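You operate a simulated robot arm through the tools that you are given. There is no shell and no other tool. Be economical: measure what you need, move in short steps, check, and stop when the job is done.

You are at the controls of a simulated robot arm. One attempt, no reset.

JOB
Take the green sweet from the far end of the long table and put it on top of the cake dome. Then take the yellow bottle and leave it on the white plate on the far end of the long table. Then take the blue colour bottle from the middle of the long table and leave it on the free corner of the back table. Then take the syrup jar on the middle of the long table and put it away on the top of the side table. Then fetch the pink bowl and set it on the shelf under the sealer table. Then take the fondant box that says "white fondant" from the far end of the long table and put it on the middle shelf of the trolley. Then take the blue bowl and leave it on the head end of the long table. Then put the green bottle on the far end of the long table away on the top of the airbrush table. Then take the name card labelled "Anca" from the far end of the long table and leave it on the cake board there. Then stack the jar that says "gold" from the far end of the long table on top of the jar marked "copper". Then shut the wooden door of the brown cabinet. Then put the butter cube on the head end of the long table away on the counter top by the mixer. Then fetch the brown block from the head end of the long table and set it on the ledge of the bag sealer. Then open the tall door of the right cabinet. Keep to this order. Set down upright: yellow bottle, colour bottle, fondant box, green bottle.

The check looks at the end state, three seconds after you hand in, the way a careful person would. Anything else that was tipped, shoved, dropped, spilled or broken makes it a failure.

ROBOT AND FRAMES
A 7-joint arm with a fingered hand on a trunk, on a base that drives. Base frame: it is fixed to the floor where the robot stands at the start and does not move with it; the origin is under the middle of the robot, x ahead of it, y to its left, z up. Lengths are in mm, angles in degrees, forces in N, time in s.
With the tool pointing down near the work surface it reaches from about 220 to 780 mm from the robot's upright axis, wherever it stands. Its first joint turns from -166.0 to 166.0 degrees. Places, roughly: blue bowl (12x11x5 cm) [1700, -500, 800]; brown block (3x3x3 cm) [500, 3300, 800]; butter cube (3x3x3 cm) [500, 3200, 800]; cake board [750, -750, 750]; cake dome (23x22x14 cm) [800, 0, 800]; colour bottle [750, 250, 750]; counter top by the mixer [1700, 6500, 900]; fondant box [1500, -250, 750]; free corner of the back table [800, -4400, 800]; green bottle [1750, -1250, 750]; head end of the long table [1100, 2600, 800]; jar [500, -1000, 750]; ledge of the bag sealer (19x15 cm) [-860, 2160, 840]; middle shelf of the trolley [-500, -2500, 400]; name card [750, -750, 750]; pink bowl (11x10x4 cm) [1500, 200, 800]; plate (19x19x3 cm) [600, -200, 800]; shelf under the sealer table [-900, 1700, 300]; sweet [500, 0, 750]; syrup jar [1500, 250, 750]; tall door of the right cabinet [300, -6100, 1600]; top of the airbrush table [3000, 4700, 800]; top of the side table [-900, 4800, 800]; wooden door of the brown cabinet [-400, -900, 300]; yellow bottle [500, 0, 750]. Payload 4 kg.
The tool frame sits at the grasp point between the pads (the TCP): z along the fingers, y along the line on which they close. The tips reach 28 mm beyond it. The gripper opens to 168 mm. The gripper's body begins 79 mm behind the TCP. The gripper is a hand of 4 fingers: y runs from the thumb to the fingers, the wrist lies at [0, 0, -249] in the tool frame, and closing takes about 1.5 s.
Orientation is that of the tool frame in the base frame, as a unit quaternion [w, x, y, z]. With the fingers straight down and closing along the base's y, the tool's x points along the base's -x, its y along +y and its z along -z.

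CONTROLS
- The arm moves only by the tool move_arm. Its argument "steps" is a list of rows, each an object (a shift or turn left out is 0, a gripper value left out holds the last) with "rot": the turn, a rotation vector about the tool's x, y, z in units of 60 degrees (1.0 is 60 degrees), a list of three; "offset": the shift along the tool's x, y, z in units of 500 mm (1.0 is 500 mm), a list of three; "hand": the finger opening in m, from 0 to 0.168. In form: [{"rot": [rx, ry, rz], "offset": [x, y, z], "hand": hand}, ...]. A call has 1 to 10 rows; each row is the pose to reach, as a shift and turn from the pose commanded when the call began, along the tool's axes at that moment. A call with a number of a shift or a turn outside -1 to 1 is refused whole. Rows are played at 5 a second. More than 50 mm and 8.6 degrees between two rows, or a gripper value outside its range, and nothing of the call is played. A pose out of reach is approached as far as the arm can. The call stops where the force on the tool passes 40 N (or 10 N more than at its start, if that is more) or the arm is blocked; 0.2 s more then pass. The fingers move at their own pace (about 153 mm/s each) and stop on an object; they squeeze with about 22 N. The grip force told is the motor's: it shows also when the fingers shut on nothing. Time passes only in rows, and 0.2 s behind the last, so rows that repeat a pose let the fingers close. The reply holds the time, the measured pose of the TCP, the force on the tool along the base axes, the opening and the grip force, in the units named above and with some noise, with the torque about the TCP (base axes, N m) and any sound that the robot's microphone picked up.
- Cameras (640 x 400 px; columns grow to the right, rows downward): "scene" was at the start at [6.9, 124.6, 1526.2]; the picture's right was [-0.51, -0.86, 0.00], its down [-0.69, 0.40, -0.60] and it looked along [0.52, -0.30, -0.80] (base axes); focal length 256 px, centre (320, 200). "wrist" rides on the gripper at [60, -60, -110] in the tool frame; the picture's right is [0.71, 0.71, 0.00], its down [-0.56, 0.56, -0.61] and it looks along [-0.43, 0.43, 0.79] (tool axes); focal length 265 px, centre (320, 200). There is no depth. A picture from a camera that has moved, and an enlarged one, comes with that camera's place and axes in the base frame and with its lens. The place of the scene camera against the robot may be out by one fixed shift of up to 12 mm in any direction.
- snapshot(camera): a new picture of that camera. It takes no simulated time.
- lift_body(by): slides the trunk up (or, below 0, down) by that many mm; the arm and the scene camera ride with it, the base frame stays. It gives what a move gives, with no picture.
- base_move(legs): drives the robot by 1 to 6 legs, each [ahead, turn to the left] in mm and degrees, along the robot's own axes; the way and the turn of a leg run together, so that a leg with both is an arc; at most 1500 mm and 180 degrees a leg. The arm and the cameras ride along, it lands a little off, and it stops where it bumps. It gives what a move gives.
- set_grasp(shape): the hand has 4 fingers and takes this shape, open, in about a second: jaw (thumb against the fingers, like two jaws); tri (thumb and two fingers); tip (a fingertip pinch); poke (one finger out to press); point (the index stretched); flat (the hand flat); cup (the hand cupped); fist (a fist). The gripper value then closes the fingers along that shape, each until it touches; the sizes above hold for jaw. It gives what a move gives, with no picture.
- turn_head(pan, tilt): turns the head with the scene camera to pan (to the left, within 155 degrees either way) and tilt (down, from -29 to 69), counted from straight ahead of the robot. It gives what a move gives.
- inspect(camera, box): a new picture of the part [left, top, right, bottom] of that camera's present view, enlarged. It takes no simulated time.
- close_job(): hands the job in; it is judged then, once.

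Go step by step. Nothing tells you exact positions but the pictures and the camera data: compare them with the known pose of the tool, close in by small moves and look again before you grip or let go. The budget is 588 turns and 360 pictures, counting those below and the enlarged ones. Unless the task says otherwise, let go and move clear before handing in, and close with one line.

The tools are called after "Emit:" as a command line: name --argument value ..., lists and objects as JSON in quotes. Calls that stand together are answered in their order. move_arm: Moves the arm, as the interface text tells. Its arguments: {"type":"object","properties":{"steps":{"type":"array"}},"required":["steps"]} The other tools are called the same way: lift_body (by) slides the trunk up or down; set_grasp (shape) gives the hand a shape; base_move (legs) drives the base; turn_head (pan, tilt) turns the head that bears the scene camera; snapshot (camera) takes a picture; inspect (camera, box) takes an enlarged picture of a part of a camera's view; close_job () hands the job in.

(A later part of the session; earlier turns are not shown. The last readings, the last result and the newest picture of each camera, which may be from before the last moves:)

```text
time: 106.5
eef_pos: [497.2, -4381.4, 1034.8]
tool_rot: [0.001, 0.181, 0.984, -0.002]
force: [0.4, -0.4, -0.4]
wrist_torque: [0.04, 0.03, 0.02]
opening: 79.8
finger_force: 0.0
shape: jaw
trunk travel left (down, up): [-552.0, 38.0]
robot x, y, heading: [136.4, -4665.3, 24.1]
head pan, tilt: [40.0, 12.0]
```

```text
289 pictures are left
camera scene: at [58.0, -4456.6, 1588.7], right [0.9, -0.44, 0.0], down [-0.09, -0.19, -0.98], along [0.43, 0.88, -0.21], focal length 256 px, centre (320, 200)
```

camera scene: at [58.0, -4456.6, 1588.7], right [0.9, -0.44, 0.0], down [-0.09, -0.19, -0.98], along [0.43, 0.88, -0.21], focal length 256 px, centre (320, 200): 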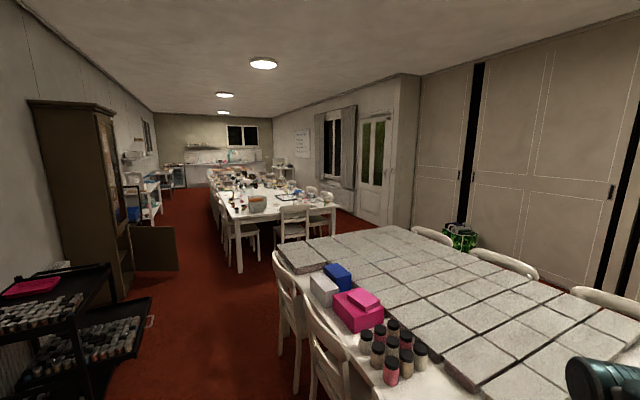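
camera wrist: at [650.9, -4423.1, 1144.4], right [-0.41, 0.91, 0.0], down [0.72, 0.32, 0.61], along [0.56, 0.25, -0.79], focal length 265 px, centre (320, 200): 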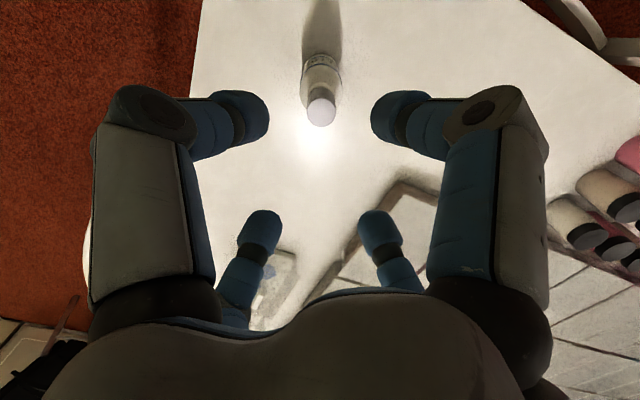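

There's an aisle between the two tables leading to the far side. Drive back up to that gap.

Emit:
base_move --legs '[[0, 68], [1500, 0], [1100, 0]]'

Emit:
turn_head --pan -50 --tilt 25

Emit:
snapshot --camera "scene"

```text
time: 122.2
eef_pos: [-157.7, -1622.2, 1035.2]
tool_rot: [0.001, -0.413, 0.911, 0.0]
force: [-0.2, -0.4, -0.1]
wrist_torque: [0.03, 0.01, -0.01]
opening: 79.6
finger_force: 0.0
shape: jaw
trunk travel left (down, up): [-552.0, 38.0]
robot x, y, heading: [-21.2, -2060.7, 93.8]
head pan, tilt: [40.0, 12.0]
```

```text
time: 123.9
eef_pos: [-158.3, -1621.4, 1034.1]
tool_rot: [0.0, -0.413, 0.911, -0.001]
force: [0.1, -0.6, 0.7]
wrist_torque: [0.0, -0.01, 0.01]
opening: 79.6
finger_force: 0.1
shape: jaw
trunk travel left (down, up): [-552.0, 38.0]
robot x, y, heading: [-17.9, -2058.3, 93.8]
head pan, tilt: [-50.0, 25.0]
```

```text
288 pictures are left
camera scene: at [-108.3, -2066.7, 1567.6], right [0.69, -0.72, 0.0], down [-0.3, -0.29, -0.91], along [0.65, 0.63, -0.42], focal length 256 px, centre (320, 200)
```

scene: 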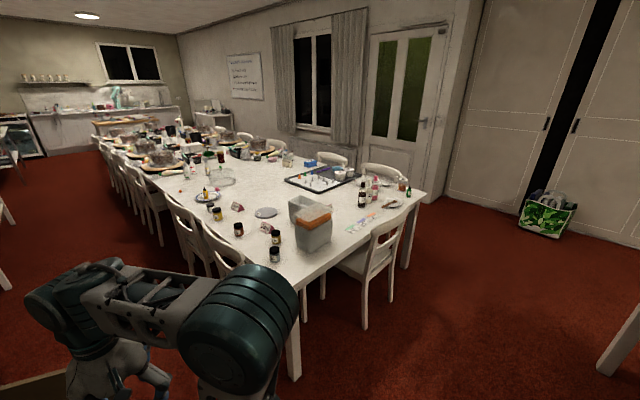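

The aisle between the tables is about 1 m wide. Turn and drive along it to the far side.

Emit:
base_move --legs '[[0, -92], [1500, 0], [800, 0]]'

Emit:
turn_head --pan 75 --tilt 28

Emit:
snapshot --camera "scene"

```text
time: 139.2
eef_pos: [2742.9, -1776.8, 1034.7]
tool_rot: [0.001, 0.353, 0.936, 0.001]
force: [-0.4, 0.6, 0.4]
wrist_torque: [0.02, 0.0, 0.0]
opening: 79.8
finger_force: 0.1
shape: jaw
trunk travel left (down, up): [-552.0, 38.0]
robot x, y, heading: [2308.6, -1910.7, 3.6]
head pan, tilt: [-50.0, 25.0]
```

```text
time: 141.2
eef_pos: [2742.8, -1774.5, 1034.6]
tool_rot: [0.0, 0.353, 0.936, 0.0]
force: [1.0, -0.5, 0.3]
wrist_torque: [0.0, 0.01, 0.0]
opening: 79.8
finger_force: 0.1
shape: jaw
trunk travel left (down, up): [-552.0, 38.0]
robot x, y, heading: [2306.8, -1911.3, 3.5]
head pan, tilt: [75.0, 28.0]
```

```text
287 pictures are left
camera scene: at [2256.4, -1665.3, 1562.8], right [0.98, -0.2, 0.0], down [-0.09, -0.46, -0.88], along [0.18, 0.87, -0.47], focal length 256 px, centre (320, 200)
```

scene: 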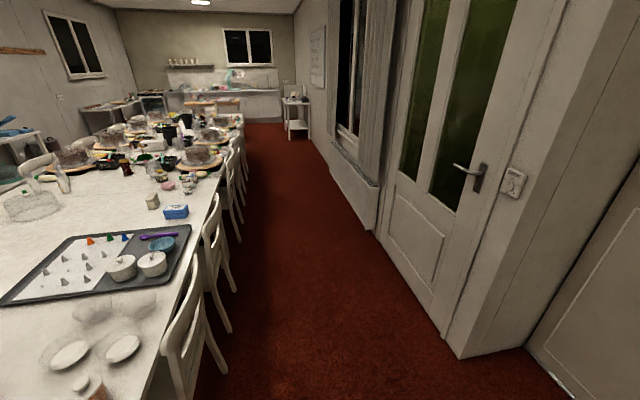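

The far aisle is wide and clear. Drive up it to face the middle of the table from the far side.

Emit:
base_move --legs '[[0, 87], [1500, 0], [750, 0], [0, 90]]'

Emit:
turn_head --pan 0 --tilt 50

Emit:
snapshot --camera "scene"

```text
time: 159.7
eef_pos: [1866.0, 161.7, 1034.0]
tool_rot: [0.0, 0.935, -0.356, 0.0]
force: [0.1, -0.1, -0.1]
wrist_torque: [-0.02, 0.01, -0.01]
opening: 79.5
finger_force: 0.1
shape: jaw
trunk travel left (down, up): [-552.0, 38.0]
robot x, y, heading: [2309.1, 294.3, -176.7]
head pan, tilt: [75.0, 28.0]
```

```text
time: 161.2
eef_pos: [1866.7, 162.8, 1035.0]
tool_rot: [0.0, 0.935, -0.356, 0.0]
force: [0.5, -0.7, 0.6]
wrist_torque: [0.0, 0.01, -0.01]
opening: 79.7
finger_force: 0.0
shape: jaw
trunk travel left (down, up): [-552.0, 38.0]
robot x, y, heading: [2303.5, 296.0, -177.0]
head pan, tilt: [0.0, 50.0]
```

```text
286 pictures are left
camera scene: at [2299.7, 133.5, 1530.1], right [-0.06, 1.0, 0.0], down [0.76, 0.04, -0.64], along [-0.64, -0.04, -0.77], focal length 256 px, centre (320, 200)
```

scene: 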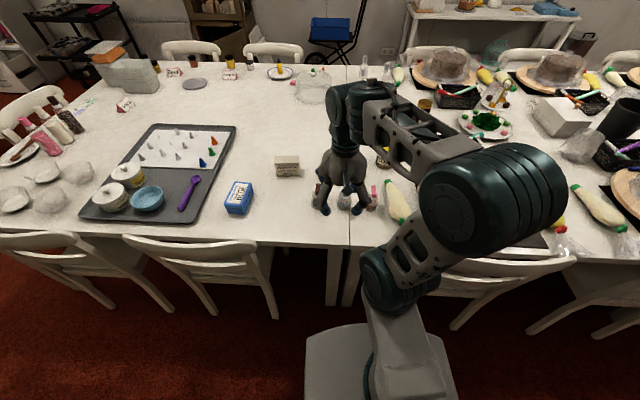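

The arm hides the area; check from the wrist camera.

Emit:
snapshot --camera "wrist"

Emit:
inspect --camera "scene" --box '[230, 60, 450, 240]'

```text
285 pictures are left
camera wrist: at [1951.1, 167.6, 1143.8], right [0.06, -1.0, 0.0], down [-0.79, -0.05, 0.61], along [-0.61, -0.04, -0.79], focal length 265 px, centre (320, 200)
```

wrist: 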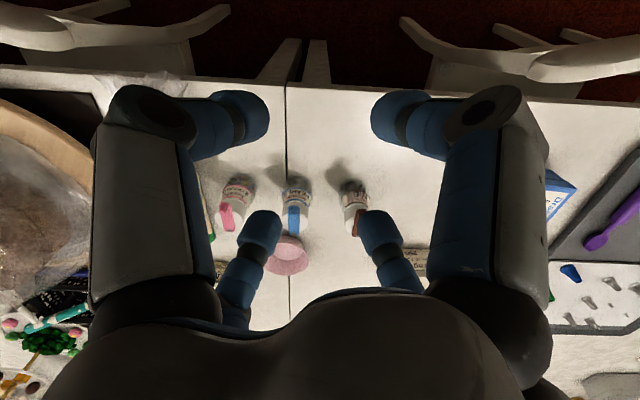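

```text
2.22 times, centred on (340, 150) of scene
camera zoom: at [2299.7, 133.5, 1530.1], right [-0.06, 1.0, 0.0], down [0.76, 0.04, -0.64], along [-0.64, -0.04, -0.77], focal length 570 px, centre (276, 311)
```

zoom: 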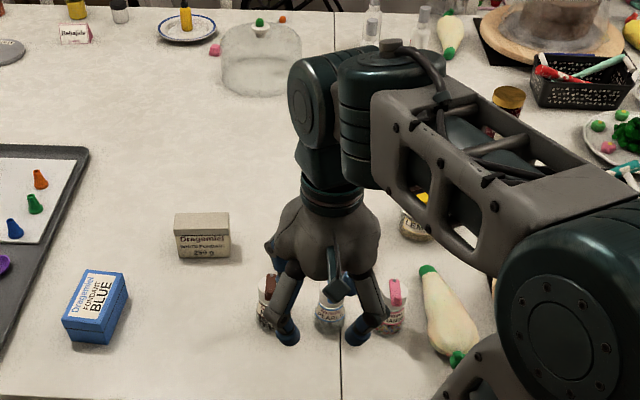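

Emit:
move_arm --steps '[{"offset": [0.055, 0.062, -0.01]}, {"offset": [0.11, 0.124, -0.02]}, {"offset": [0.166, 0.187, -0.03]}, {"offset": [0.222, 0.25, -0.04]}, {"offset": [0.278, 0.312, -0.05]}, {"offset": [0.333, 0.373, -0.06]}]'

Emit:
inspect --camera "scene" --box '[290, 80, 470, 240]'

Emit:
snapshot --camera "scene"

```text
time: 162.6
eef_pos: [1867.3, -89.6, 1064.8]
tool_rot: [0.0, 0.935, -0.356, -0.001]
force: [1.1, 0.6, 0.2]
wrist_torque: [-0.01, -0.03, -0.01]
opening: 80.0
finger_force: 0.0
shape: jaw
trunk travel left (down, up): [-552.0, 38.0]
robot x, y, heading: [2304.4, 298.4, -176.6]
head pan, tilt: [0.0, 50.0]
```

```text
2.50 times, centred on (380, 160) of scene
camera zoom: at [2299.8, 132.5, 1529.9], right [-0.06, 1.0, 0.0], down [0.76, 0.04, -0.64], along [-0.64, -0.04, -0.77], focal length 641 px, centre (170, 300)
```

zoom: 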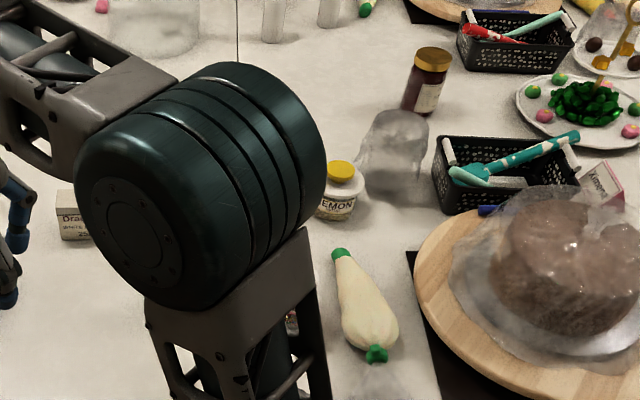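

```text
282 pictures are left
camera scene: at [2299.8, 132.5, 1529.9], right [-0.06, 1.0, 0.0], down [0.76, 0.04, -0.64], along [-0.64, -0.04, -0.77], focal length 256 px, centre (320, 200)
```

scene: 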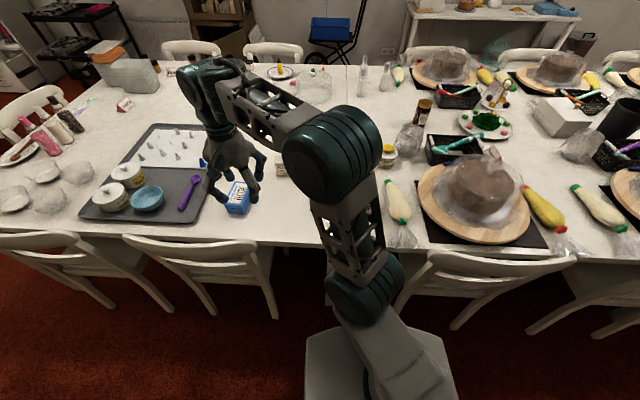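

Emit:
inspect --camera "scene" --box '[370, 90, 440, 180]'

Emit:
inspect --camera "wrist" --box '[60, 60, 300, 300]'

```text
4.44 times, centred on (405, 135) of scene
camera zoom: at [2299.8, 132.5, 1529.9], right [-0.06, 1.0, 0.0], down [0.76, 0.04, -0.64], along [-0.64, -0.04, -0.77], focal length 1139 px, centre (-58, 489)
```

zoom: 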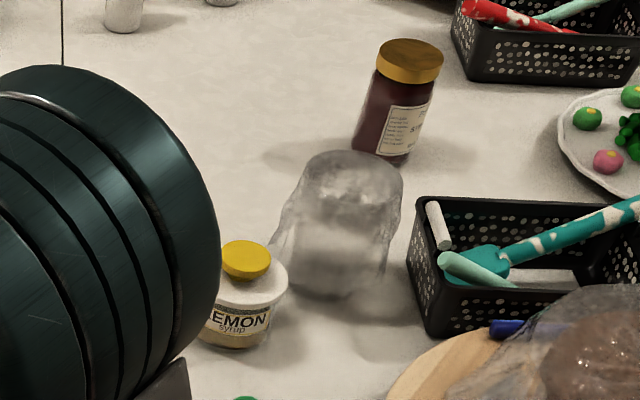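

```text
1.67 times, centred on (180, 180) of wrist
camera zoom: at [1952.2, -85.0, 1173.9], right [0.06, -1.0, 0.0], down [-0.79, -0.05, 0.61], along [-0.61, -0.04, -0.79], focal length 442 px, centre (553, 233)
```

zoom: 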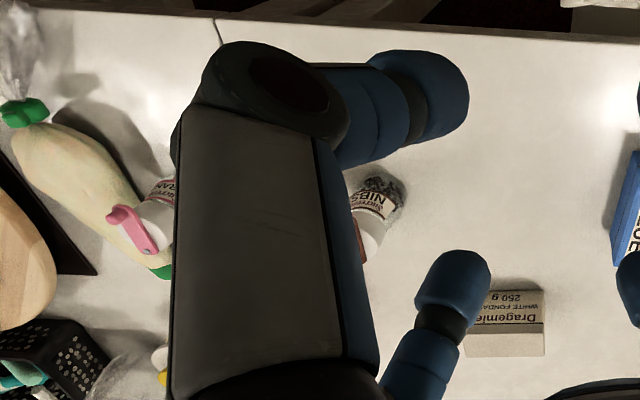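

The LEMON syrup jar is at about [1441, 377]. I need to get nearer, aligned with the gap between two chairs (centre y≈180).

Emit:
base_move --legs '[[0, 65], [120, 0], [0, -68.3]]'

Emit:
turn_head --pan 0 --tilt 66

Emit:
snapshot --camera "scene"

```text
time: 169.6
eef_pos: [1806.2, -184.7, 1065.8]
tool_rot: [0.0, 0.927, -0.374, 0.0]
force: [-0.4, -1.0, 1.3]
wrist_torque: [-0.03, 0.01, 0.0]
opening: 79.6
finger_force: 0.1
shape: jaw
trunk travel left (down, up): [-552.0, 38.0]
robot x, y, heading: [2260.0, 184.1, -179.0]
head pan, tilt: [0.0, 50.0]
```

```text
time: 170.4
eef_pos: [1808.1, -184.0, 1064.1]
tool_rot: [0.0, 0.928, -0.373, 0.0]
force: [0.1, -0.1, 0.7]
wrist_torque: [0.02, 0.01, -0.02]
opening: 79.4
finger_force: 0.1
shape: jaw
trunk travel left (down, up): [-552.0, 38.0]
robot x, y, heading: [2260.9, 185.9, -178.9]
head pan, tilt: [0.0, 66.0]
```

```text
279 pictures are left
camera scene: at [2266.3, 21.4, 1510.9], right [-0.02, 1.0, 0.0], down [0.91, 0.02, -0.41], along [-0.41, -0.01, -0.91], focal length 256 px, centre (320, 200)
```

scene: 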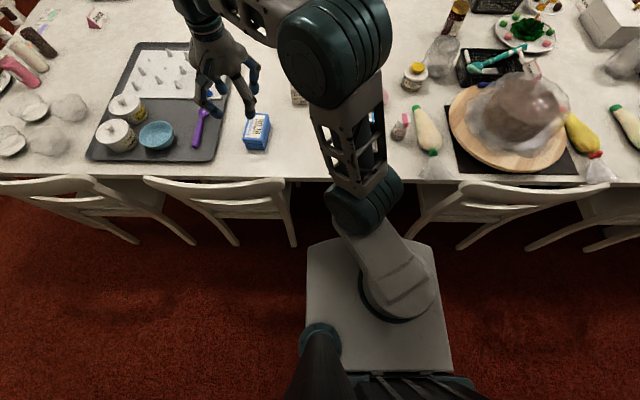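

There's room ahead. Drive 60 mm forward and check the gap.

Emit:
base_move --legs '[[60, 0]]'

Emit:
inspect --camera "scene" --box '[240, 140, 500, 300]'

```text
time: 171.4
eef_pos: [1747.7, -185.2, 1064.4]
tool_rot: [0.001, 0.927, -0.375, 0.0]
force: [-0.4, 0.6, -0.1]
wrist_torque: [-0.01, -0.02, 0.0]
opening: 79.5
finger_force: 0.0
shape: jaw
trunk travel left (down, up): [-552.0, 38.0]
robot x, y, heading: [2202.8, 186.3, -178.5]
head pan, tilt: [0.0, 66.0]
```

```text
2.46 times, centred on (370, 220) of scene
camera zoom: at [2206.3, 20.3, 1510.9], right [-0.02, 1.0, 0.0], down [0.91, 0.02, -0.41], along [-0.41, -0.01, -0.91], focal length 631 px, centre (197, 151)
```

zoom: 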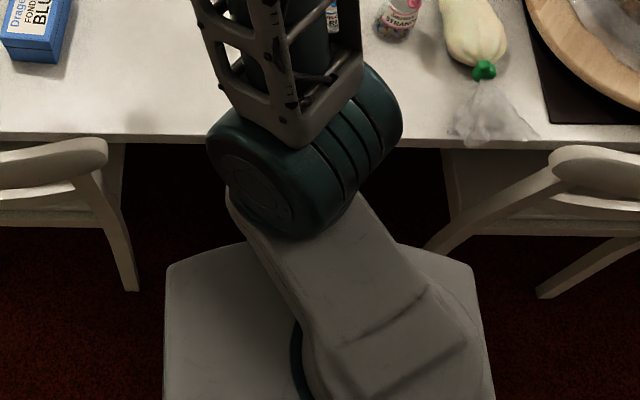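

The gap is about 540 mm wide for the 400 mm base; drive 70 mm more.

Emit:
base_move --legs '[[75, -1.5]]'

Emit:
turn_head --pan 5 --tilt 45

Emit:
snapshot --camera "scene"

```text
time: 172.4
eef_pos: [1662.9, -173.2, 1063.1]
tool_rot: [0.0, 0.923, -0.386, 0.0]
force: [-0.1, -0.3, 0.1]
wrist_torque: [-0.02, -0.06, 0.0]
opening: 79.5
finger_force: 0.1
shape: jaw
trunk travel left (down, up): [-552.0, 38.0]
robot x, y, heading: [2129.6, 186.1, 179.3]
head pan, tilt: [0.0, 66.0]
```

```text
time: 173.2
eef_pos: [1663.3, -173.7, 1064.6]
tool_rot: [0.0, 0.923, -0.385, 0.0]
force: [0.9, 0.0, -0.2]
wrist_torque: [0.0, 0.0, -0.04]
opening: 79.5
finger_force: 0.0
shape: jaw
trunk travel left (down, up): [-552.0, 38.0]
robot x, y, heading: [2127.5, 182.0, 179.5]
head pan, tilt: [5.0, 45.0]
```

```text
277 pictures are left
camera scene: at [2106.6, 13.0, 1536.9], right [-0.08, 1.0, 0.0], down [0.71, 0.06, -0.71], along [-0.7, -0.06, -0.71], focal length 256 px, centre (320, 200)
```

scene: 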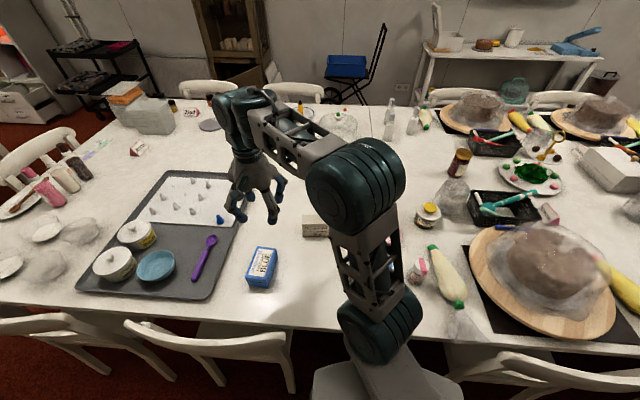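

Now swing the hand over to the jar.

Emit:
move_arm --steps '[{"offset": [-0.088, -0.038, 0.01]}, {"offset": [-0.175, -0.076, 0.02]}, {"offset": [-0.263, -0.114, 0.03]}, {"offset": [-0.35, -0.152, 0.04]}, {"offset": [-0.438, -0.19, 0.05]}, {"offset": [-0.526, -0.228, 0.054]}]'

Emit:
move_arm --steps '[{"offset": [-0.088, -0.038, 0.01], "hand": 0.12}, {"offset": [-0.175, -0.076, 0.02]}, {"offset": [-0.263, -0.114, 0.03]}, {"offset": [-0.35, -0.152, 0.04]}, {"offset": [-0.438, -0.19, 0.05]}, {"offset": [-0.526, -0.228, 0.054]}]'

Emit:
snapshot --camera "wrist"

Emit:
snapshot --camera "scene"

```text
time: 174.6
eef_pos: [1559.6, 97.4, 1038.8]
tool_rot: [-0.001, 0.922, -0.386, 0.0]
force: [-0.6, 0.5, 0.4]
wrist_torque: [0.0, -0.01, -0.01]
opening: 79.9
finger_force: 0.1
shape: jaw
trunk travel left (down, up): [-552.0, 38.0]
robot x, y, heading: [2125.5, 187.4, 179.6]
head pan, tilt: [5.0, 45.0]
```

```text
time: 176.0
eef_pos: [1458.3, 364.3, 1011.0]
tool_rot: [0.0, 0.922, -0.386, 0.001]
force: [0.7, 0.3, 0.2]
wrist_torque: [0.0, 0.0, -0.01]
opening: 119.3
finger_force: 0.1
shape: jaw
trunk travel left (down, up): [-552.0, 38.0]
robot x, y, heading: [2127.5, 185.7, 179.7]
head pan, tilt: [5.0, 45.0]
```

```text
276 pictures are left
camera wrist: at [1543.7, 364.3, 1120.3], right [-0.01, -1.0, 0.0], down [-0.79, 0.01, 0.61], along [-0.61, 0.0, -0.79], focal length 265 px, centre (320, 200)
```

wrist: 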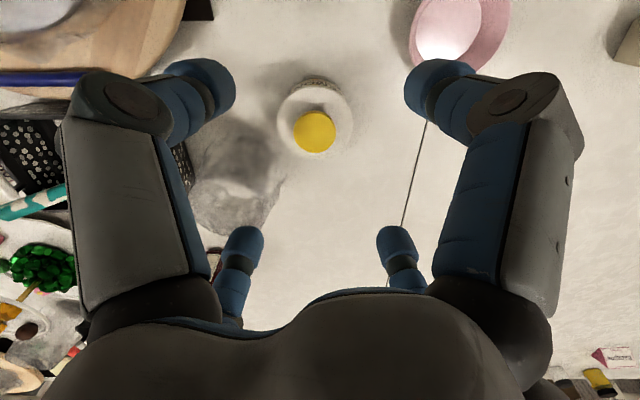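

```text
275 pictures are left
camera scene: at [2106.1, 14.1, 1537.1], right [-0.08, 1.0, 0.0], down [0.71, 0.06, -0.71], along [-0.7, -0.06, -0.71], focal length 256 px, centre (320, 200)
```

scene: 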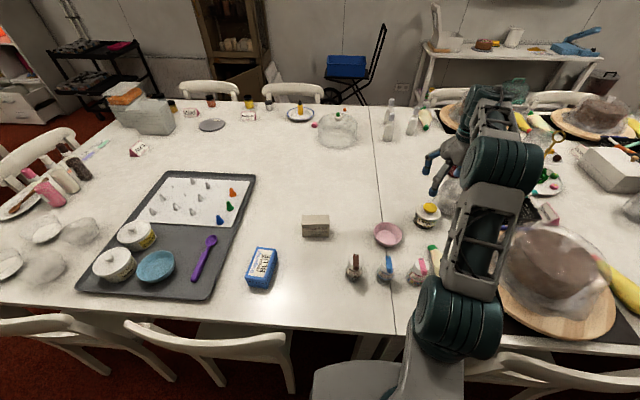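

The jar refines to about [1430, 370]. I'll turn the hand 45° so its fingers pass beside the wrapped glass, and come lower.

Emit:
move_arm --steps '[{"offset": [-0.01, 0.006, 0.02], "rot": [0, 0, -0.125], "hand": 0.112}, {"offset": [-0.02, 0.012, 0.04], "rot": [0, 0, -0.25]}, {"offset": [-0.03, 0.018, 0.06], "rot": [0, 0, -0.375]}, {"offset": [-0.04, 0.025, 0.08], "rot": [0, 0, -0.5]}, {"offset": [-0.048, 0.031, 0.11], "rot": [0, 0, -0.625]}, {"offset": [-0.048, 0.031, 0.14], "rot": [0, 0, -0.75]}]'

Emit:
snapshot --camera "wrist"

Emit:
inspect --camera "scene" --box '[360, 120, 520, 280]'

```text
time: 177.4
eef_pos: [1429.2, 369.6, 939.5]
tool_rot: [0.0, 1.0, -0.002, -0.001]
force: [0.7, 0.0, -0.1]
wrist_torque: [0.0, 0.03, 0.02]
opening: 112.7
finger_force: 0.1
shape: jaw
trunk travel left (down, up): [-552.0, 38.0]
robot x, y, heading: [2125.9, 186.7, 179.6]
head pan, tilt: [5.0, 45.0]
```

```text
274 pictures are left
camera wrist: at [1488.9, 428.3, 1049.5], right [0.7, -0.71, 0.0], down [-0.56, -0.55, 0.62], along [-0.44, -0.43, -0.79], focal length 265 px, centre (320, 200)
```

wrist: 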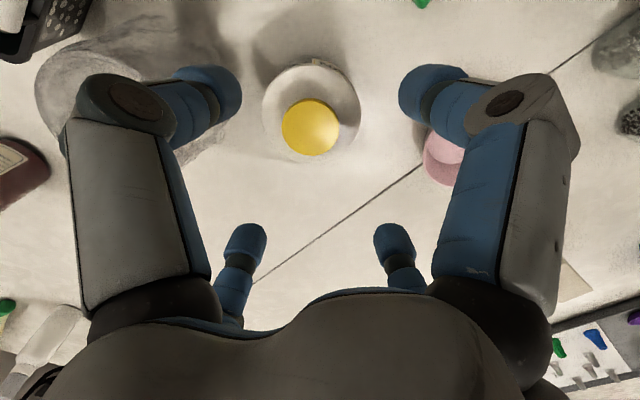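

```text
2.50 times, centred on (440, 200) of scene
camera zoom: at [2106.4, 13.3, 1537.0], right [-0.08, 1.0, 0.0], down [0.7, 0.06, -0.71], along [-0.7, -0.06, -0.71], focal length 641 px, centre (20, 200)
```

zoom: 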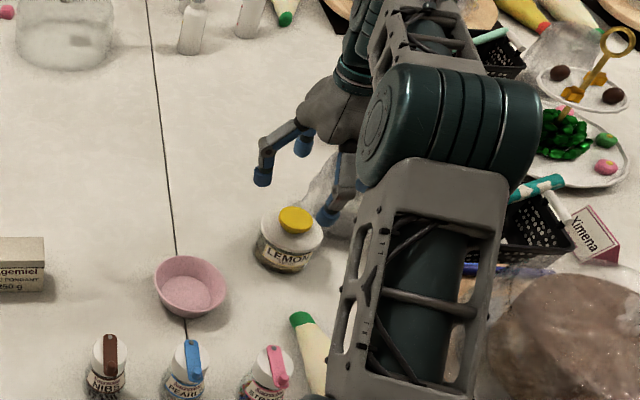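

Jar centre is about [1417, 369]. Adjust and lower halfway for a final check.

Emit:
move_arm --steps '[{"offset": [-0.024, 0.002, 0.05]}, {"offset": [-0.024, 0.002, 0.12]}, {"offset": [-0.024, 0.002, 0.15]}]'

Emit:
snapshot --camera "wrist"

```text
time: 178.2
eef_pos: [1419.7, 367.8, 865.1]
tool_rot: [-0.001, 1.0, -0.004, -0.001]
force: [-0.7, -0.1, 0.5]
wrist_torque: [0.0, 0.03, -0.02]
opening: 112.6
finger_force: 0.0
shape: jaw
trunk travel left (down, up): [-552.0, 38.0]
robot x, y, heading: [2123.8, 182.8, 179.5]
head pan, tilt: [5.0, 45.0]
```

```text
272 pictures are left
camera wrist: at [1479.6, 427.2, 974.8], right [0.7, -0.71, 0.0], down [-0.56, -0.55, 0.62], along [-0.44, -0.43, -0.79], focal length 265 px, centre (320, 200)
```

wrist: 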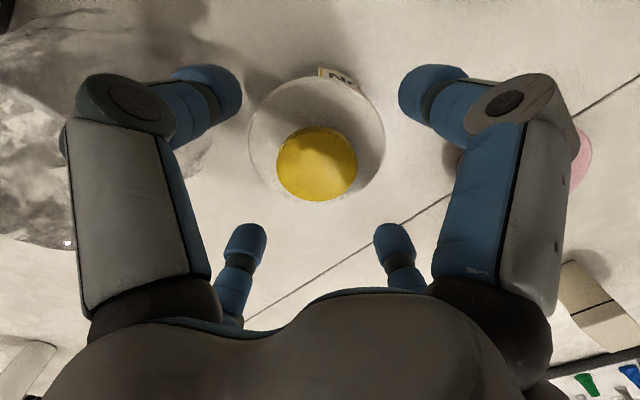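

Centred. Descend and close on the jar.

Emit:
move_arm --steps '[{"offset": [0, -0.006, 0.08]}, {"offset": [0, -0.006, 0.15]}, {"offset": [0, -0.006, 0.155], "hand": 0.0}, {"offset": [0, -0.006, 0.155], "hand": 0.0}, {"offset": [0, -0.006, 0.155], "hand": 0.0}, {"offset": [0, -0.006, 0.155], "hand": 0.0}]'

Emit:
snapshot --camera "wrist"

```text
time: 179.6
eef_pos: [1417.9, 368.5, 790.1]
tool_rot: [0.0, 1.0, -0.003, -0.001]
force: [-1.3, -0.9, 3.6]
wrist_torque: [0.06, 0.04, 0.04]
opening: 75.6
finger_force: 21.5
shape: jaw
trunk travel left (down, up): [-552.0, 38.0]
robot x, y, heading: [2128.3, 185.0, 179.3]
head pan, tilt: [5.0, 45.0]
```

```text
271 pictures are left
camera wrist: at [1477.9, 429.4, 898.8], right [0.7, -0.71, 0.0], down [-0.56, -0.55, 0.62], along [-0.44, -0.43, -0.79], focal length 265 px, centre (320, 200)
```

wrist: 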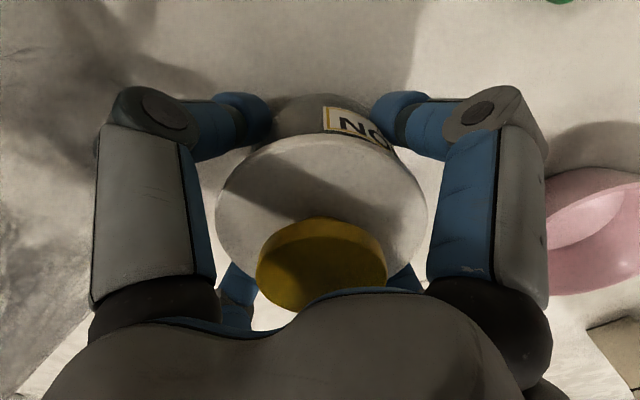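

Gripped at 76 mm. Lift and draw it in.

Emit:
move_arm --steps '[{"offset": [0, 0, -0.06]}, {"offset": [0, 0, -0.14]}, {"offset": [0, 0, -0.22]}, {"offset": [0, 0, -0.3]}, {"offset": [0, 0, -0.38]}, {"offset": [0.08, 0.02, -0.42]}, {"offset": [0.17, 0.04, -0.42]}, {"offset": [0.26, 0.06, -0.42]}, {"offset": [0.35, 0.08, -0.42]}, {"offset": [0.44, 0.11, -0.42]}]'

Emit:
move_arm --steps '[{"offset": [0.09, 0.03, 0]}, {"offset": [0.17, 0.07, 0]}]'

Emit:
snapshot --camera "scene"

```text
time: 181.8
eef_pos: [1636.4, 312.2, 997.2]
tool_rot: [0.0, 1.0, -0.005, 0.0]
force: [0.1, -0.6, -2.7]
wrist_torque: [0.02, 0.01, -0.04]
opening: 75.3
finger_force: 22.1
shape: jaw
trunk travel left (down, up): [-552.0, 38.0]
robot x, y, heading: [2127.9, 185.1, 179.2]
head pan, tilt: [5.0, 45.0]
```

```text
time: 182.4
eef_pos: [1721.8, 278.2, 996.4]
tool_rot: [0.0, 1.0, -0.004, -0.001]
force: [0.0, 0.5, -3.0]
wrist_torque: [0.01, 0.02, 0.0]
opening: 75.3
finger_force: 21.9
shape: jaw
trunk travel left (down, up): [-552.0, 38.0]
robot x, y, heading: [2130.1, 183.8, 179.5]
head pan, tilt: [5.0, 45.0]
```

```text
270 pictures are left
camera scene: at [2107.4, 13.1, 1537.0], right [-0.08, 1.0, 0.0], down [0.7, 0.06, -0.71], along [-0.71, -0.06, -0.71], focal length 256 px, centre (320, 200)
```

scene: 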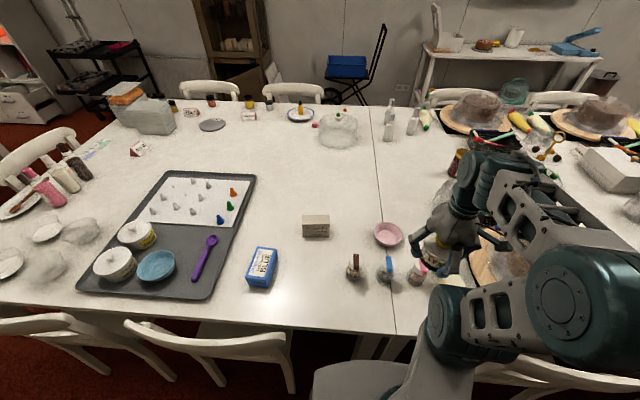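

Jar held. Back out of the gap, turn up the aisle and look ahead.

Emit:
base_move --legs '[[-280, 0], [0, -89.5]]'

Emit:
turn_head --pan 10 --tilt 25

Emit:
snapshot --camera "scene"

```text
time: 188.2
eef_pos: [2489.1, 588.6, 996.5]
tool_rot: [0.0, 0.714, -0.7, 0.0]
force: [-0.2, 0.1, -2.9]
wrist_torque: [0.03, 0.01, 0.0]
opening: 75.2
finger_force: 22.0
shape: jaw
trunk travel left (down, up): [-552.0, 38.0]
robot x, y, heading: [2407.6, 182.2, 91.2]
head pan, tilt: [5.0, 45.0]
```

```text
time: 189.0
eef_pos: [2489.7, 588.2, 995.7]
tool_rot: [0.0, 0.714, -0.7, 0.0]
force: [0.0, 0.5, -3.8]
wrist_torque: [0.03, 0.0, 0.0]
opening: 75.3
finger_force: 22.0
shape: jaw
trunk travel left (down, up): [-552.0, 38.0]
robot x, y, heading: [2405.8, 181.3, 91.1]
head pan, tilt: [10.0, 25.0]
```

```text
269 pictures are left
camera scene: at [2231.4, 207.7, 1567.5], right [0.98, 0.19, 0.0], down [0.08, -0.42, -0.91], along [-0.18, 0.89, -0.42], focal length 256 px, centre (320, 200)
```

scene: 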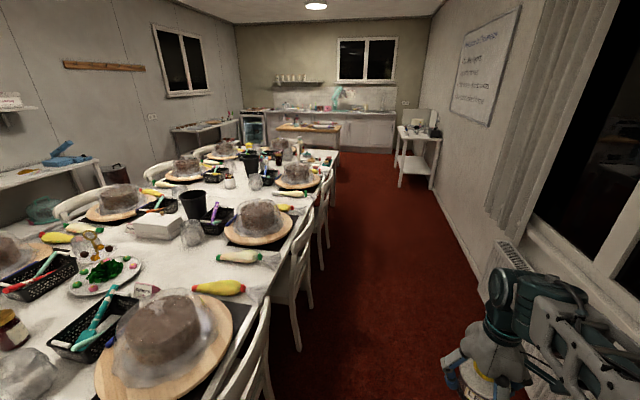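

Aisle clear. Drive up 3 m and look at the head end.

Emit:
base_move --legs '[[1500, 0], [1500, 0]]'

Emit:
turn_head --pan 50 --tilt 30

Emit:
snapshot --camera "scene"

```text
time: 203.4
eef_pos: [2334.0, 3585.4, 995.5]
tool_rot: [0.0, 0.728, -0.685, 0.0]
force: [0.5, 0.2, -2.5]
wrist_torque: [0.03, -0.01, 0.02]
opening: 75.3
finger_force: 22.1
shape: jaw
trunk travel left (down, up): [-552.0, 38.0]
robot x, y, heading: [2265.4, 3173.5, 93.5]
head pan, tilt: [10.0, 25.0]
```

```text
time: 204.5
eef_pos: [2333.2, 3584.9, 997.2]
tool_rot: [0.0, 0.729, -0.685, -0.001]
force: [0.7, 0.9, -2.6]
wrist_torque: [0.03, 0.01, 0.01]
opening: 75.1
finger_force: 21.7
shape: jaw
trunk travel left (down, up): [-552.0, 38.0]
robot x, y, heading: [2268.1, 3177.7, 93.4]
head pan, tilt: [50.0, 30.0]
```

```text
268 pictures are left
camera scene: at [2038.3, 3158.7, 1559.6], right [0.6, 0.8, 0.0], down [0.4, -0.3, -0.87], along [-0.7, 0.52, -0.5], focal length 256 px, centre (320, 200)
```

scene: 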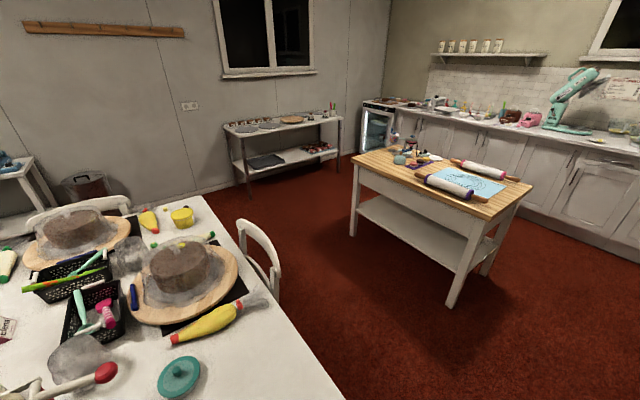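

The head-end aisle is about 0.9 m wide up to the wooden island, and the side table is on the left wall. Drive round along y≈4120.

Emit:
base_move --legs '[[940, 0], [0, 86.5], [1500, 0], [700, 0]]'

Emit:
turn_head --pan -20 --tilt 30

Emit:
snapshot --camera "scene"

```text
time: 223.7
eef_pos: [-394.6, 4267.7, 995.9]
tool_rot: [0.0, 1.0, -0.004, 0.0]
force: [-0.3, 0.2, -3.3]
wrist_torque: [0.02, 0.0, 0.04]
opening: 75.0
finger_force: 21.8
shape: jaw
trunk travel left (down, up): [-552.0, 38.0]
robot x, y, heading: [10.9, 4174.1, 179.3]
head pan, tilt: [50.0, 30.0]
```

```text
time: 225.1
eef_pos: [-394.2, 4267.9, 996.4]
tool_rot: [0.0, 1.0, -0.004, 0.0]
force: [-0.2, -0.5, -2.5]
wrist_torque: [-0.01, -0.03, 0.0]
opening: 75.2
finger_force: 22.0
shape: jaw
trunk travel left (down, up): [-552.0, 38.0]
robot x, y, heading: [8.9, 4171.2, 179.6]
head pan, tilt: [-20.0, 30.0]
```

```text
267 pictures are left
camera scene: at [-14.5, 4040.5, 1559.6], right [0.35, 0.94, 0.0], down [0.47, -0.17, -0.87], along [-0.81, 0.3, -0.5], focal length 256 px, centre (320, 200)
```

scene: 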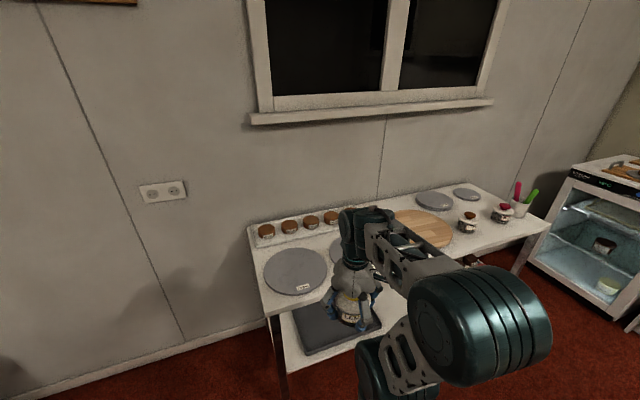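

The arm blocks the view; turn the base right and look left.

Emit:
base_move --legs '[[0, -90], [450, 0]]'

Emit:
turn_head --pan 85 --tilt 38

Emit:
snapshot --camera "scene"

```text
time: 231.7
eef_pos: [136.8, 5028.2, 996.6]
tool_rot: [-0.001, -0.692, 0.722, 0.0]
force: [0.5, -0.3, -3.1]
wrist_torque: [0.0, 0.03, 0.04]
opening: 74.9
finger_force: 22.2
shape: jaw
trunk travel left (down, up): [-552.0, 38.0]
robot x, y, heading: [26.8, 4626.0, 87.6]
head pan, tilt: [-20.0, 30.0]
```

```text
time: 233.6
eef_pos: [135.6, 5028.0, 996.6]
tool_rot: [0.0, -0.691, 0.723, 0.0]
force: [1.0, 0.1, -3.0]
wrist_torque: [-0.01, 0.01, -0.03]
opening: 74.6
finger_force: 21.5
shape: jaw
trunk travel left (down, up): [-552.0, 38.0]
robot x, y, heading: [23.2, 4624.2, 87.4]
head pan, tilt: [85.0, 38.0]
```

```text
266 pictures are left
camera scene: at [-220.1, 4585.1, 1547.3], right [0.13, 0.99, 0.0], down [0.61, -0.08, -0.79], along [-0.78, 0.1, -0.62], focal length 256 px, centre (320, 200)
```

scene: 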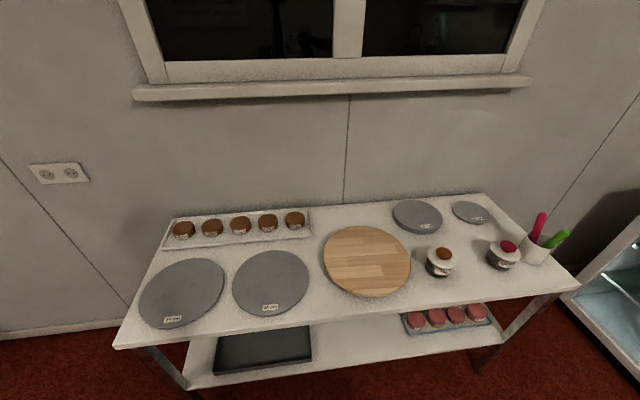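

Free spot on the side table between jars and discs: about [-845, 5195]. Drive in front of it.

Emit:
base_move --legs '[[0, 21], [550, 0], [0, 71.5]]'

Emit:
turn_head --pan 20 --tilt 45

Emit:
snapshot --camera "scene"

```text
time: 241.0
eef_pos: [-560.4, 5239.7, 997.5]
tool_rot: [0.001, 1.0, 0.003, -0.001]
force: [0.7, -0.3, -2.9]
wrist_torque: [0.01, 0.03, 0.01]
opening: 74.5
finger_force: 21.5
shape: jaw
trunk travel left (down, up): [-552.0, 38.0]
robot x, y, heading: [-157.3, 5152.7, -179.5]
head pan, tilt: [85.0, 38.0]
```

```text
time: 242.3
eef_pos: [-562.1, 5239.9, 996.9]
tool_rot: [-0.001, 1.0, 0.003, 0.0]
force: [0.2, 0.6, -3.5]
wrist_torque: [0.0, 0.02, 0.03]
opening: 74.4
finger_force: 22.2
shape: jaw
trunk travel left (down, up): [-552.0, 38.0]
robot x, y, heading: [-158.0, 5149.7, -179.9]
head pan, tilt: [20.0, 45.0]
```

```text
265 pictures are left
camera scene: at [-167.8, 4959.5, 1537.0], right [-0.35, 0.94, 0.0], down [0.66, 0.25, -0.71], along [-0.66, -0.25, -0.71], focal length 256 px, centre (320, 200)
```

scene: 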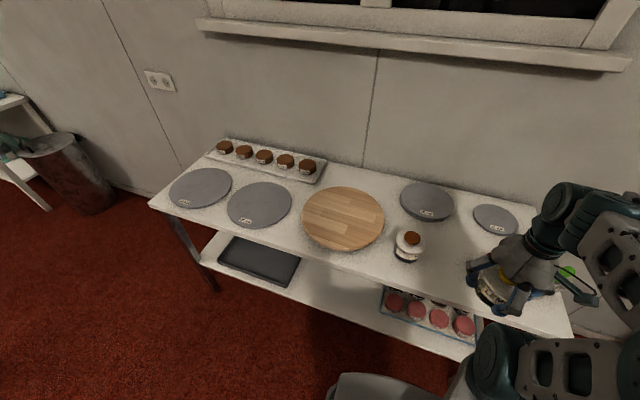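

Emit:
move_arm --steps '[{"offset": [-0.093, 0.013, 0]}, {"offset": [-0.186, 0.026, 0]}, {"offset": [-0.279, 0.04, 0]}, {"offset": [-0.372, 0.053, 0]}, {"offset": [-0.465, 0.066, 0]}, {"offset": [-0.558, 0.08, 0]}]'

Emit:
snapshot --camera "wrist"

Emit:
snapshot --camera "scene"

```text
time: 243.7
eef_pos: [-839.9, 5198.6, 997.2]
tool_rot: [0.0, 1.0, 0.004, 0.002]
force: [-0.4, -1.1, -2.3]
wrist_torque: [-0.03, 0.01, -0.02]
opening: 74.5
finger_force: 21.6
shape: jaw
trunk travel left (down, up): [-552.0, 38.0]
robot x, y, heading: [-152.6, 5149.1, -179.5]
head pan, tilt: [20.0, 45.0]
```

```text
264 pictures are left
camera wrist: at [-780.1, 5259.6, 1106.5], right [0.71, -0.7, 0.0], down [-0.55, -0.56, 0.61], along [-0.43, -0.44, -0.79], focal length 265 px, centre (320, 200)
```

wrist: 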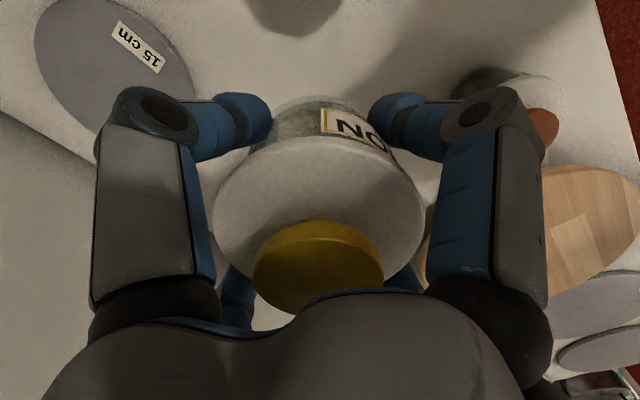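

```text
263 pictures are left
camera scene: at [-168.9, 4959.2, 1536.9], right [-0.35, 0.94, 0.0], down [0.66, 0.25, -0.71], along [-0.66, -0.25, -0.71], focal length 256 px, centre (320, 200)
```

scene: 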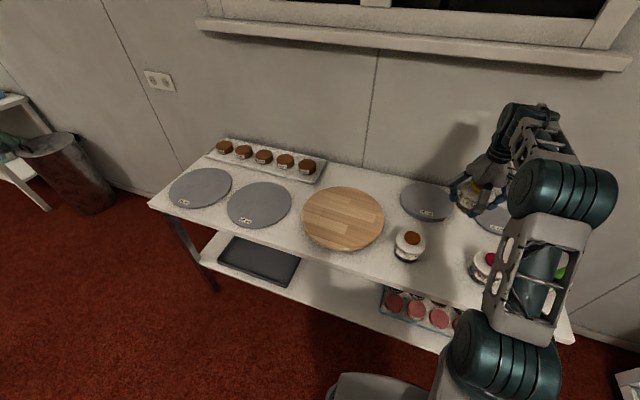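

The spot below is free. Lower.

Emit:
move_arm --steps '[{"offset": [0, 0, 0.08]}, {"offset": [0, 0, 0.16]}, {"offset": [0, 0, 0.24]}, {"offset": [0, 0, 0.28]}]'

Emit:
inspect --camera "scene" --box '[380, 150, 560, 290]'

Emit:
snapshot --camera "wrist"

```text
time: 244.7
eef_pos: [-838.5, 5196.7, 856.7]
tool_rot: [0.0, 1.0, 0.004, 0.0]
force: [0.0, -0.4, -2.3]
wrist_torque: [-0.02, 0.0, -0.01]
opening: 74.7
finger_force: 22.2
shape: jaw
trunk travel left (down, up): [-552.0, 38.0]
robot x, y, heading: [-157.1, 5151.6, -179.5]
head pan, tilt: [20.0, 45.0]
```

```text
2.86 times, centred on (470, 220) of scene
camera zoom: at [-168.4, 4959.5, 1537.0], right [-0.35, 0.94, 0.0], down [0.66, 0.25, -0.71], along [-0.66, -0.25, -0.71], focal length 732 px, centre (-109, 143)
```

zoom: 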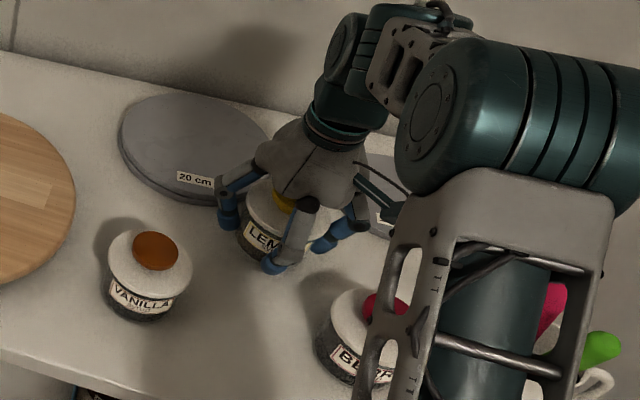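

```text
261 pictures are left
camera wrist: at [-779.3, 5258.3, 965.1], right [0.71, -0.7, 0.0], down [-0.55, -0.56, 0.61], along [-0.43, -0.44, -0.79], focal length 265 px, centre (320, 200)
```

wrist: 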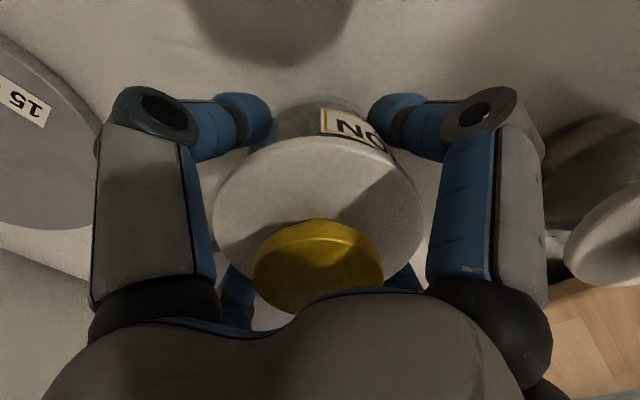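

Shift 25 mm toward me to clear the 20 cm disc, then creep down.

Emit:
move_arm --steps '[{"offset": [0.05, -0.02, 0]}, {"offset": [0.05, -0.02, 0.03]}, {"offset": [0.05, -0.02, 0.05]}]'

Emit:
inspect --camera "scene" --box '[380, 150, 560, 290]'

```text
time: 245.5
eef_pos: [-814.0, 5206.4, 838.1]
tool_rot: [0.0, 1.0, 0.005, -0.007]
force: [1.9, -0.9, 40.4]
wrist_torque: [0.07, -0.23, 0.06]
opening: 75.4
finger_force: 22.6
shape: jaw
trunk travel left (down, up): [-552.0, 38.0]
robot x, y, heading: [-153.7, 5150.9, -179.4]
head pan, tilt: [20.0, 45.0]
```

```text
2.86 times, centred on (470, 220) of scene
camera zoom: at [-163.4, 4959.0, 1538.0], right [-0.35, 0.94, 0.0], down [0.66, 0.25, -0.71], along [-0.66, -0.25, -0.71], focal length 732 px, centre (-109, 143)
```

zoom: 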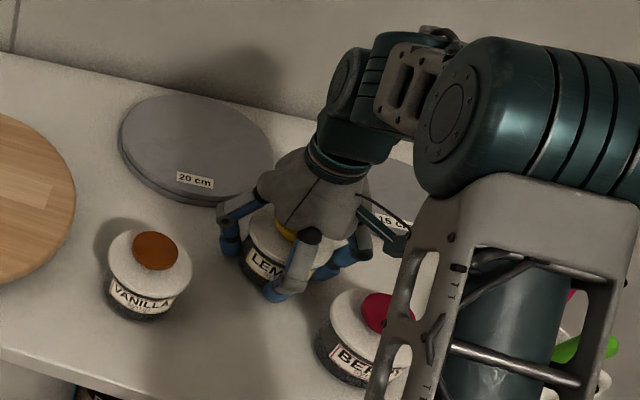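

Contact. Ease up a little, release and rise.

Emit:
move_arm --steps '[{"offset": [0, 0, -0.006]}, {"offset": [0, 0, -0.006]}]'

```text
time: 246.1
eef_pos: [-813.8, 5206.0, 837.3]
tool_rot: [0.0, 1.0, 0.005, -0.005]
force: [-5.0, -0.3, 38.3]
wrist_torque: [0.08, 0.1, 0.07]
opening: 75.2
finger_force: 21.8
shape: jaw
trunk travel left (down, up): [-552.0, 38.0]
robot x, y, heading: [-158.7, 5149.8, -179.7]
head pan, tilt: [20.0, 45.0]
```

Emit:
move_arm --steps '[{"offset": [0, 0, -0.005]}, {"offset": [0, 0, -0.008]}]'

```text
time: 246.7
eef_pos: [-814.6, 5205.7, 837.8]
tool_rot: [0.0, 1.0, 0.004, -0.001]
force: [-7.2, -2.0, 18.2]
wrist_torque: [0.03, 0.33, 0.03]
opening: 75.3
finger_force: 22.2
shape: jaw
trunk travel left (down, up): [-552.0, 38.0]
robot x, y, heading: [-154.3, 5149.5, -179.5]
head pan, tilt: [20.0, 45.0]
```

Emit:
move_arm --steps '[{"offset": [0, 0, -0.005]}, {"offset": [0, 0, -0.005], "hand": 0.085}, {"offset": [0, 0, -0.005], "hand": 0.1}, {"offset": [0, 0, -0.005], "hand": 0.1}, {"offset": [0, 0, -0.005], "hand": 0.1}, {"offset": [0, 0, -0.09]}, {"offset": [0, 0, -0.18]}, {"offset": [0, 0, -0.27]}]'

Emit:
inspect --camera "scene" --box '[380, 150, 560, 290]'

Emit:
snapshot --camera "wrist"

```text
time: 248.5
eef_pos: [-816.6, 5207.5, 974.8]
tool_rot: [0.0, 1.0, 0.004, 0.0]
force: [-0.2, 0.4, 0.9]
wrist_torque: [-0.05, 0.0, -0.03]
opening: 99.4
finger_force: 0.0
shape: jaw
trunk travel left (down, up): [-552.0, 38.0]
robot x, y, heading: [-155.7, 5151.1, -179.8]
head pan, tilt: [20.0, 45.0]
```

```text
2.86 times, centred on (470, 220) of scene
camera zoom: at [-167.6, 4959.4, 1537.0], right [-0.35, 0.94, 0.0], down [0.66, 0.25, -0.71], along [-0.66, -0.25, -0.71], focal length 732 px, centre (-109, 143)
```

zoom: 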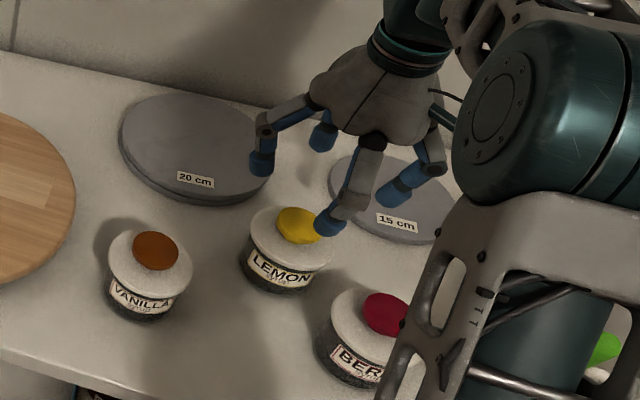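

```text
258 pictures are left
camera wrist: at [-756.4, 5269.0, 1083.4], right [0.71, -0.7, 0.0], down [-0.55, -0.56, 0.61], along [-0.43, -0.44, -0.79], focal length 265 px, centre (320, 200)
```

wrist: 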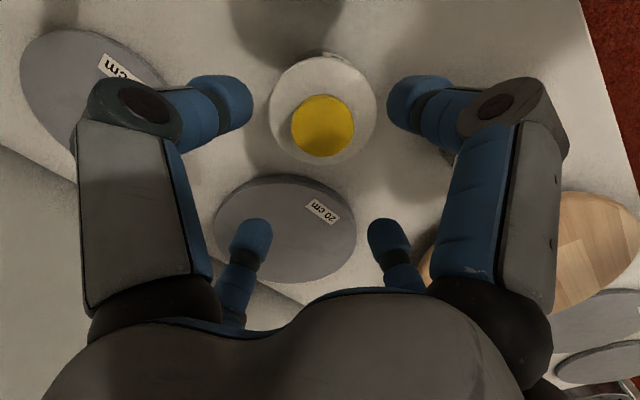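

The syrup jar is stored. Next the pink bowl; tuck the arm and return to the far aisle.

Emit:
move_arm --steps '[{"offset": [0.09, 0.02, 0]}, {"offset": [0.18, 0.04, 0]}, {"offset": [0.27, 0.06, 0]}, {"offset": [0.36, 0.08, 0]}, {"offset": [0.45, 0.1, 0]}, {"offset": [0.5, 0.1, 0]}]'

Emit:
base_move --legs '[[0, 90.7], [1000, 0], [0, 89], [1500, 0], [850, 0]]'

```text
time: 249.9
eef_pos: [-564.1, 5158.2, 973.2]
tool_rot: [-0.001, 1.0, 0.003, -0.002]
force: [-0.1, -0.1, -0.3]
wrist_torque: [0.03, -0.01, 0.0]
opening: 99.4
finger_force: 0.0
shape: jaw
trunk travel left (down, up): [-552.0, 38.0]
robot x, y, heading: [-154.8, 5151.5, -179.5]
head pan, tilt: [20.0, 45.0]
```

```text
time: 273.8
eef_pos: [2604.2, 4076.2, 973.3]
tool_rot: [0.001, 0.024, 1.0, 0.0]
force: [-0.1, 0.5, -0.6]
wrist_torque: [-0.03, -0.01, -0.02]
opening: 99.4
finger_force: 0.0
shape: jaw
trunk travel left (down, up): [-552.0, 38.0]
robot x, y, heading: [2200.9, 4106.1, -3.1]
head pan, tilt: [20.0, 45.0]
```

Emit:
base_move --legs '[[0, -85.6], [1500, 0], [1500, 0]]'

```text
time: 292.0
eef_pos: [2249.5, 667.2, 972.5]
tool_rot: [0.0, 0.7, 0.714, 0.0]
force: [-0.3, 0.8, -0.4]
wrist_torque: [-0.02, 0.0, -0.01]
opening: 99.2
finger_force: 0.1
shape: jaw
trunk travel left (down, up): [-552.0, 38.0]
robot x, y, heading: [2253.1, 1081.1, -88.8]
head pan, tilt: [20.0, 45.0]
```

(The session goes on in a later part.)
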